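You operate a simulated robot arm through the tools that you are given. There is no shell and no other tool. Be economical: measure what you need, move in short steps, check, and stop when the job is done.

Carry out the task below with a simulated robot arm. There is one attempt and no reset: what you move stays moved.

TASK
Slide the dusting brush along the top of the flask bench until it stands next to the white cup.
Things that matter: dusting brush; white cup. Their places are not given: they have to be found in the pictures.

It is judged by the outcome, as a careful person would: the job done as asked, and still so three seconds after it is handed in. It fails if anything else is knocked over, pushed out of place, dropped, spilled or broken.

THE ROBOT
A 7-joint arm with a two-finger parallel gripper, fixed in place. Base frame: the origin is at the foot of the arm, x ahead of it, y to its left, z up; the work surface is at about z = 0. Lengths are in mm, angles in rad, forces in N, time in s.
With the tool pointing down near the work surface it reaches from about 240 to 620 mm from the base axis. Its first joint turns from -1.152 to 1.152 rad. Payload 2.6 kg.
Tool frame: the origin (TCP) lies between the finger pads and is the grasp point; the fingertips stand 30 mm ahead of it; z points along the fingers, y is the line along which they close. The gripper opens to 94 mm. The fingers are 28 mm wide and 10 mm thick; the gripper's body (50 by 96 mm) begins 55 mm behind the TCP.
Orientation is that of the tool frame in the base frame, as a unit quaternion [x, y, z, w]. With the fingers straight down and closing along the base's y, the tool's x points along the base's -x, its y along +y and its z along -z.

THE INTERFACE
- The arm moves only by the tool move_arm. Its argument "steps" is a list of rows, each a list of 3 entries, a list of its own where there are three numbers: the shift along the tool's x, y, z in mm, then the turn, a rotation vector about the tool's x, y, z in rad, then the finger opening in mm, from 0 to 94. In form: [[[x, y, z], [ax, ay, az], gripper], ...]. A call has 1 to 20 rows; each row shifts and turns the commanded pose from where the row before left it, along the tool's axes as they then stand. A row lasts 0.2 s, in which the tool goes at most 50 mm and 0.15 rad; a call with a longer step from one row to the next is refused whole, and so is a gripper value outside its range. A pose out of reach is approached as far as the arm can. The call stops where the force on the tool passes 40 N (or 10 N more than at its start, if that is more) or the arm is blocked; 0.2 s more then pass. The fingers move at their own pace (about 72 mm/s each) and stop on an object; they squeeze with about 36 N. The grip force told is the motor's: it shows also when the fingers shut on nothing. Time passes only in rows, and 0.2 s behind the last, so rows that do not move let the fingers close. It gives the time, the measured TCP pose, the force on the tool (base axes), the opening and the grip force at its end, in the units of the frame above (readings bear some noise).
- Cameras (640 x 400 px; columns grow to the right, rows downward): "scene" is fixed at [46.4, 444.1, 575.9]; the picture's right is [-0.67, -0.74, 0.00], its down [-0.38, 0.35, -0.85] and it looks along [0.63, -0.58, -0.52] (base axes); focal length 312 px, centre (320, 200). "wrist" rides on the gripper at [-37, 0, -58] in the tool frame; the picture's right is [0.00, -1.00, 0.00], its down [0.97, 0.00, -0.24] and it looks along [0.24, 0.00, 0.97] (tool axes); focal length 218 px, centre (320, 200).
- grab_frame(camera): a new picture of that camera. No time passes.
- probe_pixels(camera, pixels): for up to 12 pixels [column, row] of the newest picture of that camera ("zoom" is the newest enlarged one), the place [x, y, z] in the base frame of the surface seen there, good to about 3 mm, but the place of the scene camera against the robot may be out by one fixed shift of up to 12 mm in any direction. No time passes.
- inspect(camera, box): a new picture of the part [left, top, right, bottom] of that camera's present view, enlarged. No time passes.
- job_done(): hands the job in; it is judged then, once.

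Work in short steps. Measure before you move; look again where a grasp or a placing could have gone wrong, and mend it. You have 60 turns and 22 pictures in all, the two below and enlarged ones among them. Open the gripper and draw the arm clear of the work before you hand the job in, unless the task says otherwise; then end with one line.

The tools are called after "Emit:" by a JSON object that holds its "fn" and its "kwargs". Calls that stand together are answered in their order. move_arm: Moves the arm, as the interface text tells. Its arguments: {"type":"object","properties":{"steps":{"type":"array"}},"required":["steps"]} The other tools are called the same way: grab_frame (camera) takes a picture; probe_pixels (camera, pixels) gives the place of the surface under pixels of a picture; inspect (camera, box) takes an enlarged picture of a part of a camera's view; job_done () hands the job in.

At the start:

```text
t: 0.0
ee_pos: [378.4, 39.1, 207.7]
tool_rot: [0.0, 1.0, 0.0, 0.0]
ft_force: [-0.1, 0.3, 0.2]
grip_width: 94.0
grip_force: 0.0
```

scene: 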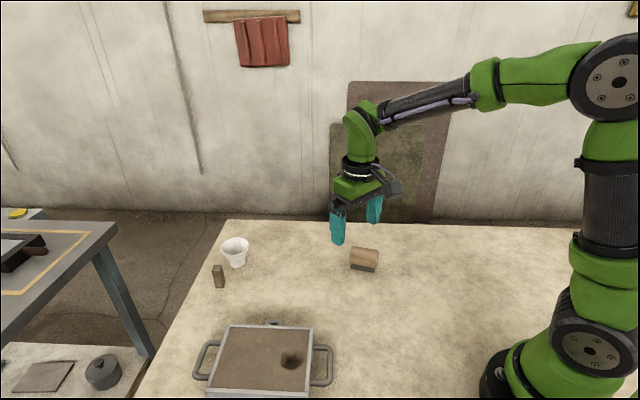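
wrist: 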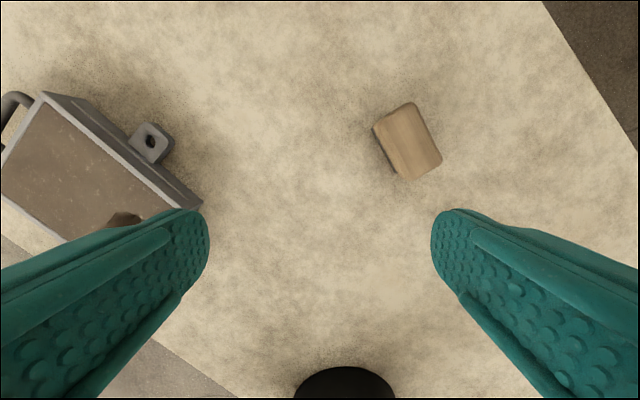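

The scene shows a wooden block with a dark underside at (364,259), probably the brush, and a white cup at (235,250) with a small brown block at (218,276). I'll enlarge the view and measure these.

Emit:
{"fn": "inspect", "kwargs": {"camera": "scene", "box": [190, 220, 400, 350]}}

Emit:
{"fn": "probe_pixels", "kwargs": {"camera": "scene", "pixels": [[350, 263], [375, 268], [354, 250], [378, 254], [364, 252], [235, 240], [236, 266], [222, 244], [248, 244], [218, 288], [214, 270], [300, 260]]}}

Emit:
{"fn": "probe_pixels", "kwargs": {"camera": "wrist", "pixels": [[376, 130], [411, 104], [440, 158], [408, 178], [407, 142], [320, 200]]}}

```text
3.05 times, centred on (295, 285) of scene
```

zoom: 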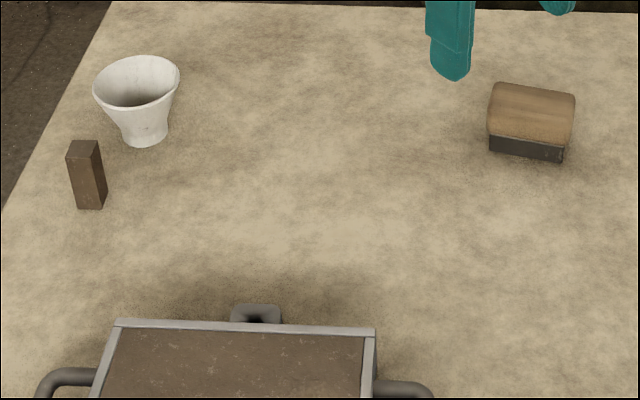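

```text
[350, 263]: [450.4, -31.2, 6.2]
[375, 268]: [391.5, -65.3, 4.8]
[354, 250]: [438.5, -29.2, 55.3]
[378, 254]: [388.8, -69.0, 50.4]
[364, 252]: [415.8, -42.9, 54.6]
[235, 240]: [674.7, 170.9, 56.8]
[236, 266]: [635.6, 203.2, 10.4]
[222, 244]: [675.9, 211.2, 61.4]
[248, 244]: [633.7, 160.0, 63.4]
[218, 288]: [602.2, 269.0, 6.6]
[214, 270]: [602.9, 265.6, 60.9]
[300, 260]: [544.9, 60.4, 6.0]
```

```text
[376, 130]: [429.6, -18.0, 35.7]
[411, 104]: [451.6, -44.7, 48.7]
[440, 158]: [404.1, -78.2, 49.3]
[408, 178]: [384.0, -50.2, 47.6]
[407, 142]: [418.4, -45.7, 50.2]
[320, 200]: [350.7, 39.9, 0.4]
```

The brush centre is near (418,-47), top at z≈50, with its long axis about 35° from x; the cup is near (655,186). I'll go above the brush, turn the fingers across its short side, and look again.

Emit:
{"fn": "move_arm", "kwargs": {"steps": [[[-14, -29, 10], [0, 0, -0.122], 94], [[0, 0, 0], [0, 0, 0.122], 94], [[-13, -29, 10], [0, 0, 0], 94], [[-13, -28, 10], [0, 0, 0], 94], [[0, 0, 0], [0, 0, -0.122], 94], [[0, 0, 0], [0, 0, -0.122], 94], [[0, 0, 0], [0, 0, -0.122], 94], [[0, 0, 0], [0, 0, -0.122], 94], [[0, 0, 0], [0, 0, -0.122], 94], [[0, 0, 0], [0, 0, 0], 94]]}}

Emit:
{"fn": "grab_frame", "kwargs": {"camera": "wrist"}}

```text
t: 2.2
ee_pos: [417.5, -46.7, 177.3]
tool_rot: [-0.302, 0.953, 0.0, 0.0]
ft_force: [-0.4, 0.3, 0.7]
grip_width: 93.9
grip_force: 0.1
```

```text
18 pictures are left
```

wrist: 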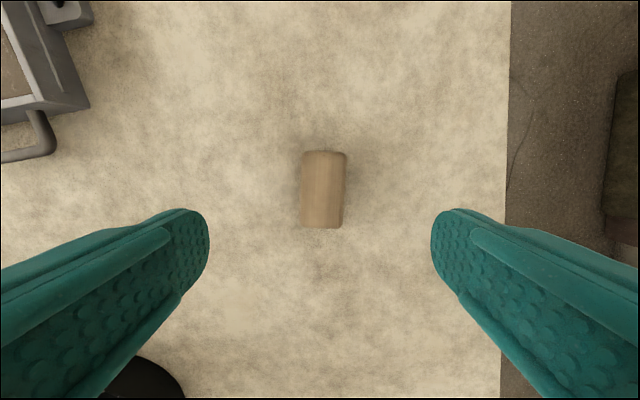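

The brush is aligned (columns 301–346, rows 150–228). I'll probe its centre and edges.

Emit:
{"fn": "probe_pixels", "kwargs": {"camera": "wrist", "pixels": [[323, 153], [323, 189], [323, 225], [304, 189], [343, 189], [320, 260]]}}

```text
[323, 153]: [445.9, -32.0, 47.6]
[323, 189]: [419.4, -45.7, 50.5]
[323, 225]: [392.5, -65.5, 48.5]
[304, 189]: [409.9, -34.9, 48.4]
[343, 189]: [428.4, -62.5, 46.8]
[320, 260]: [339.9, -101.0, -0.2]
```

Centre is (419,-48), top z≈50, so I shift -2 along tool y, descend to TCP z≈40 and close.

Emit:
{"fn": "move_arm", "kwargs": {"steps": [[[0, -2.4, 35], [0, 0, 0], 94], [[0, 0, 35], [0, 0, 0], 80], [[0, 0, 35], [0, 0, 0], 80], [[0, 0, 20], [0, 0, 0], 80], [[0, 0, 12], [0, 0, 0], 80], [[0, 0, 0], [0, 0, 0], 60], [[0, 0, 0], [0, 0, 0], 45], [[0, 0, 0], [0, 0, 0], 38], [[0, 0, 0], [0, 0, 0], 25], [[0, 0, 0], [0, 0, 0], 25], [[0, 0, 0], [0, 0, 0], 25]]}}

Emit:
{"fn": "grab_frame", "kwargs": {"camera": "scene"}}

```text
t: 4.6
ee_pos: [418.4, -50.0, 41.6]
tool_rot: [-0.299, 0.954, 0.0, 0.0]
ft_force: [0.0, -0.1, -1.0]
grip_width: 43.5
grip_force: 36.1
```

```text
17 pictures are left
```

scene: 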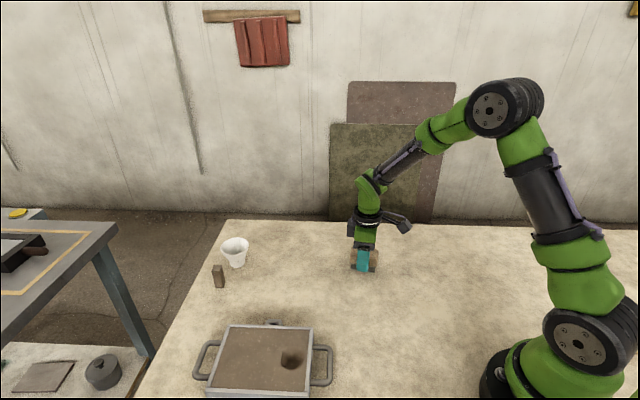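

The brush is gripped (43.5 mm). I slide it along the bench about halfway and take the cup's position from the wrist camera.

Emit:
{"fn": "move_arm", "kwargs": {"steps": [[[-5, 1, 0], [0, 0, 0], 25], [[-13, 3, 0], [0, 0, 0], 25], [[-13, 3, 0], [0, 0, 0], 25], [[-13, 3, 0], [0, 0, 0], 25], [[-13, 3, 0], [0, 0, 0], 25], [[-13, 3, 0], [0, 0, 0], 25], [[-13, 3, 0], [0, 0, 0], 25], [[-13, 3, 0], [0, 0, 0], 25], [[-13, 3, 0], [0, 0, 0], 25], [[-13, 3, 0], [0, 0, 0], 25], [[-8, 2, 0], [0, 0, 0], 25], [[0, 0, 0], [0, 0, 0], 25]]}}

Emit:
{"fn": "grab_frame", "kwargs": {"camera": "wrist"}}

```text
t: 7.2
ee_pos: [509.6, 50.8, 40.0]
tool_rot: [-0.3, 0.954, 0.0, 0.001]
ft_force: [-5.3, -7.5, 21.9]
grip_width: 43.4
grip_force: 36.0
```

```text
16 pictures are left
```

wrist: 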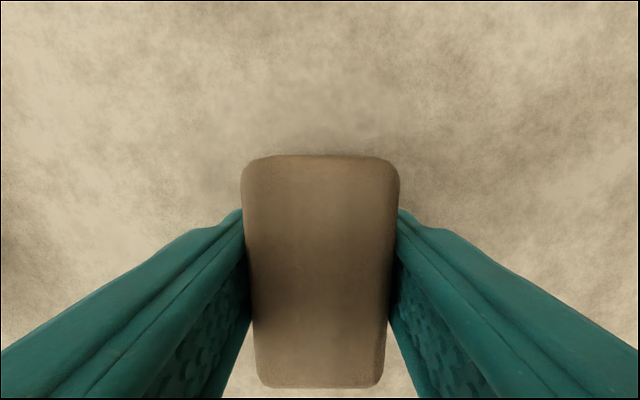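

The brush moves well but presses on the bench (22 N), so I ease up 1 mm and slide further.

Emit:
{"fn": "move_arm", "kwargs": {"steps": [[[0, 0, -0.8], [0, 0, 0], 25], [[-10, 2, 0], [0, 0, 0], 25], [[-12, 3, 0], [0, 0, 0], 25], [[-12, 3, 0], [0, 0, 0], 25], [[-10, 2, 0], [0, 0, 0], 25], [[-6, 2, 0], [0, 0, 0], 25], [[0, 0, 0], [0, 0, 0], 25]]}}

Emit:
{"fn": "grab_frame", "kwargs": {"camera": "wrist"}}

Emit:
{"fn": "grab_frame", "kwargs": {"camera": "scene"}}

```text
t: 8.8
ee_pos: [543.1, 89.1, 41.8]
tool_rot: [-0.3, 0.954, 0.0, -0.001]
ft_force: [-0.5, 0.2, -0.8]
grip_width: 43.7
grip_force: 36.2
```

```text
15 pictures are left
```

wrist: 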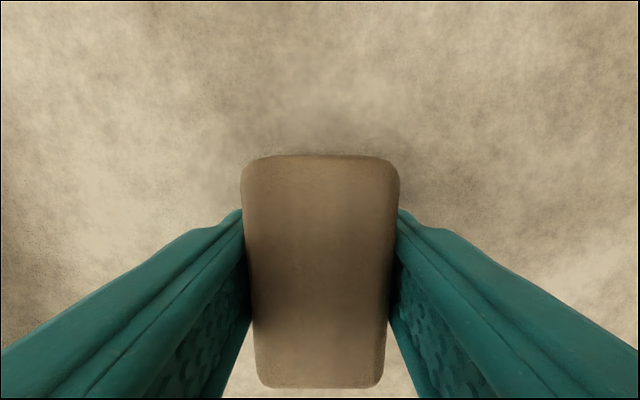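

```text
14 pictures are left
```

scene: 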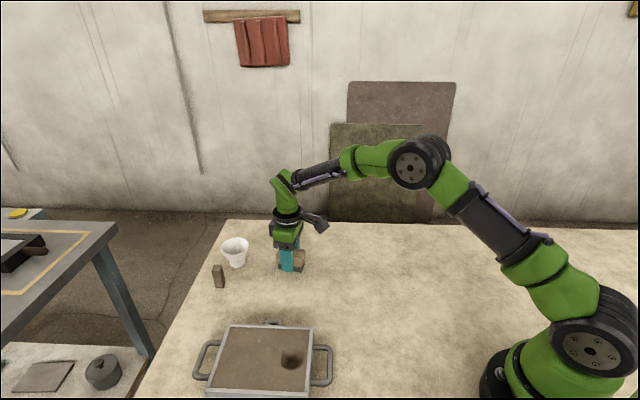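

The cup is still outside the wrist view. I'll enlarge the scene to measure the gap between brush and cup within one camera.

Emit:
{"fn": "inspect", "kwargs": {"camera": "scene", "box": [200, 220, 328, 300]}}

```text
5.00 times, centred on (264, 260) of scene
```

zoom: 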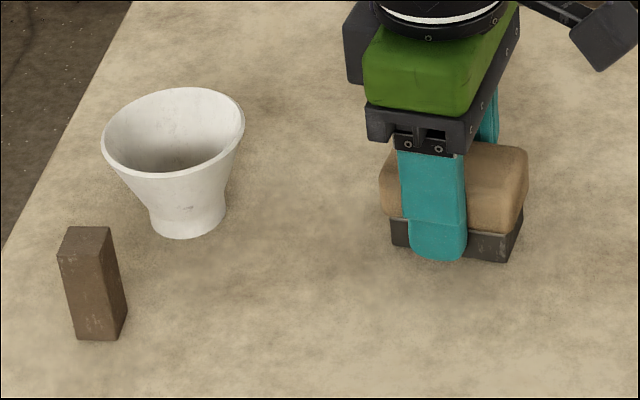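

Emit:
{"fn": "probe_pixels", "kwargs": {"camera": "zoom", "pixels": [[383, 185], [386, 205], [440, 240], [430, 190], [104, 140], [243, 125], [175, 90], [175, 172], [188, 232], [510, 205], [155, 222], [222, 215]]}}

```text
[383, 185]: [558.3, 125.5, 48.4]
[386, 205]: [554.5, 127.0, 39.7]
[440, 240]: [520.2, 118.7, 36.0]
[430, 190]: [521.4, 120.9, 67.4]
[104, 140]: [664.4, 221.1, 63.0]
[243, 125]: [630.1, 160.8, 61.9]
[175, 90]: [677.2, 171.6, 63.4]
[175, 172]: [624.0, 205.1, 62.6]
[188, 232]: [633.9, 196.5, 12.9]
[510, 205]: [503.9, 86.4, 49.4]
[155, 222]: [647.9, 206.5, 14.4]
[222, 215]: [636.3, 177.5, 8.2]
```

Using the finger as reference (scene offset ≈(-4,+5,+5)), the cup centre is near (653,185), i.e. 145 mm ahead and 16 mm to the side of the TCP. I slide 52 mm forward and 16 sideways, lowered 0.7 mm to keep contact, then check.

Emit:
{"fn": "move_arm", "kwargs": {"steps": [[[-4, 1, 0.7], [0, 0, 0], 25], [[-8, 3, 0], [0, 0, 0], 25], [[-8, 3, 0], [0, 0, 0], 25], [[-8, 3, 0], [0, 0, 0], 25], [[-8, 2, 0], [0, 0, 0], 25], [[-8, 2, 0], [0, 0, 0], 25], [[-8, 2, 0], [0, 0, 0], 25], [[0, 0, 0], [0, 0, 0], 25]]}}

Emit:
{"fn": "inspect", "kwargs": {"camera": "scene", "box": [200, 220, 328, 300]}}

Emit:
{"fn": "grab_frame", "kwargs": {"camera": "wrist"}}

```text
t: 10.6
ee_pos: [575.5, 131.3, 41.6]
tool_rot: [-0.3, 0.954, 0.0, 0.0]
ft_force: [0.3, -0.1, 1.1]
grip_width: 43.4
grip_force: 35.5
```

```text
5.00 times, centred on (264, 260) of scene
```

zoom: 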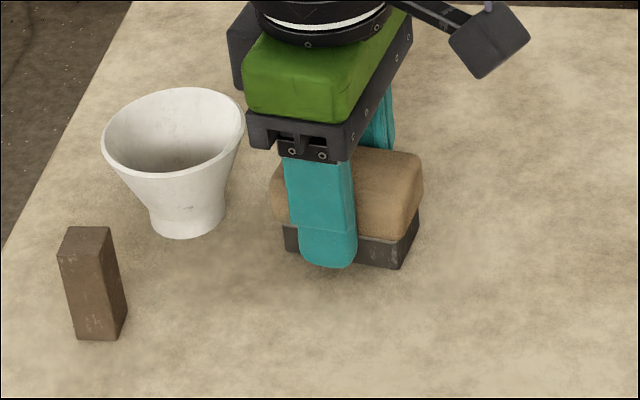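

```text
11 pictures are left
```

wrist: 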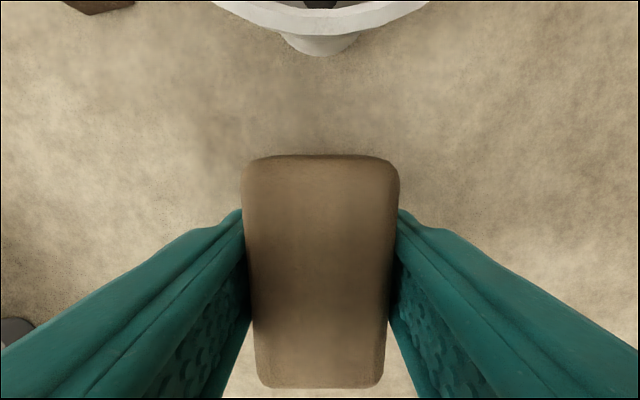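

The cup is now in the wrist view, centred straight ahead (rim bottom at about (320,34)). I'll probe the gap.

Emit:
{"fn": "probe_pixels", "kwargs": {"camera": "wrist", "pixels": [[320, 33], [320, 29], [320, 54], [322, 158], [322, 164], [250, 20], [390, 20], [320, 380]]}}

```text
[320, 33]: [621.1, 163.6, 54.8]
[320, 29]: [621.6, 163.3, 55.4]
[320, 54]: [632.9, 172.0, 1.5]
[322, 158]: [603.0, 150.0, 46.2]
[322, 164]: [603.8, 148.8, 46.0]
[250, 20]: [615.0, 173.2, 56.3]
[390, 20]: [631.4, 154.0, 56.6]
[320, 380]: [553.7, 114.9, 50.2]
```

The gap from brush end to cup rim is about 22 mm. I slide 14 mm closer in small steps, leaving about 8 mm.

Emit:
{"fn": "move_arm", "kwargs": {"steps": [[[-3, 0, 0.3], [0, 0, 0], 25], [[-4, 0, 0], [0, 0, 0], 25], [[-4, 0, 0], [0, 0, 0], 25], [[-3, 0, 0], [0, 0, 0], 25], [[0, 0, 0], [0, 0, 0], 25]]}}

Emit:
{"fn": "grab_frame", "kwargs": {"camera": "wrist"}}

Emit:
{"fn": "probe_pixels", "kwargs": {"camera": "wrist", "pixels": [[320, 100], [320, 110], [320, 120], [320, 90], [320, 80], [322, 160], [320, 70]]}}

```text
t: 11.8
ee_pos: [586.9, 139.2, 40.7]
tool_rot: [-0.301, 0.954, 0.0, 0.0]
ft_force: [1.0, 0.4, -0.9]
grip_width: 43.6
grip_force: 36.3
```

```text
10 pictures are left
```

wrist: 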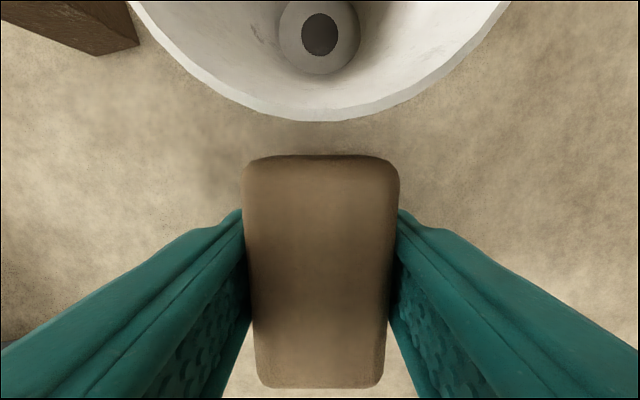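

```text
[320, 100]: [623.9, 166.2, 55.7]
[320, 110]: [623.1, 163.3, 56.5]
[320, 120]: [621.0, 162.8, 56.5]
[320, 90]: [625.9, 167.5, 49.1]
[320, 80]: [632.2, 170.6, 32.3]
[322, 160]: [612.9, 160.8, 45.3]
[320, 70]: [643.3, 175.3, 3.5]
```

The gap is about 8 mm and the cup is untouched. I settle the brush on the bench, open gently, and rise straight up.

Emit:
{"fn": "move_arm", "kwargs": {"steps": [[[0, 0, 0.6], [0, 0, 0], 25], [[0, 0, 0], [0, 0, 0], 25], [[0, 0, 0], [0, 0, 0], 48], [[0, 0, 0], [0, 0, 0], 58], [[0, 0, 0], [0, 0, 0], 70], [[0, 0, 0], [0, 0, 0], 70], [[0, 0, -8], [0, 0, 0], 70], [[0, 0, -20], [0, 0, 0], 70], [[0, 0, -30], [0, 0, 0], 70], [[0, 0, -30], [0, 0, 0], 70], [[20, 0, -30], [0, 0, 0], 70], [[40, 0, -10], [0, 0, 0], 70], [[45, 0, 0], [0, 0, 0], 70], [[45, 0, 0], [0, 0, 0], 70], [[0, 0, 0], [0, 0, 0], 70]]}}

Emit:
{"fn": "inspect", "kwargs": {"camera": "scene", "box": [200, 220, 328, 300]}}

Emit:
{"fn": "grab_frame", "kwargs": {"camera": "wrist"}}

```text
t: 15.0
ee_pos: [464.1, 55.1, 168.9]
tool_rot: [-0.3, 0.954, 0.0, 0.0]
ft_force: [-0.1, -0.1, 0.4]
grip_width: 70.1
grip_force: 0.1
```

```text
5.00 times, centred on (264, 260) of scene
```

zoom: 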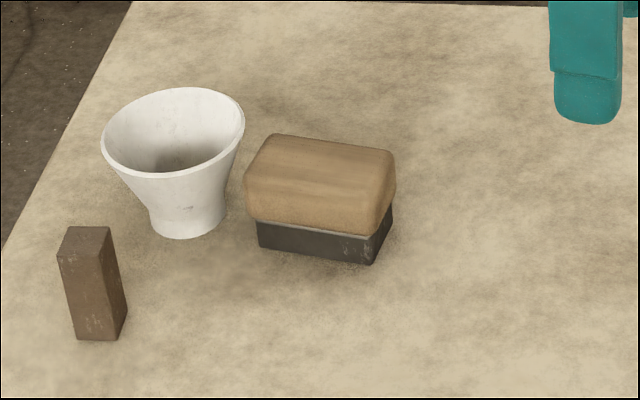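

```text
8 pictures are left
```

wrist: 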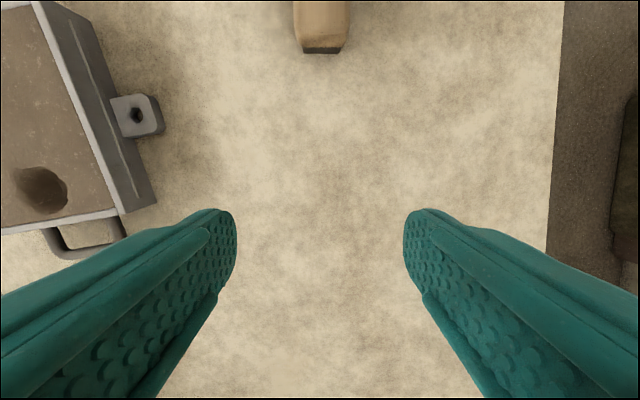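

The brush stands upright beside the cup, the cup and brown block have not moved, and the arm is clear with the gripper open. I hand it in.

Emit:
{"fn": "job_done", "kwargs": {}}

```text
The job is handed in.
```

The dusting brush now stands upright about 8 mm from the white cup's rim; it was slid along the bench, and nothing else was moved.
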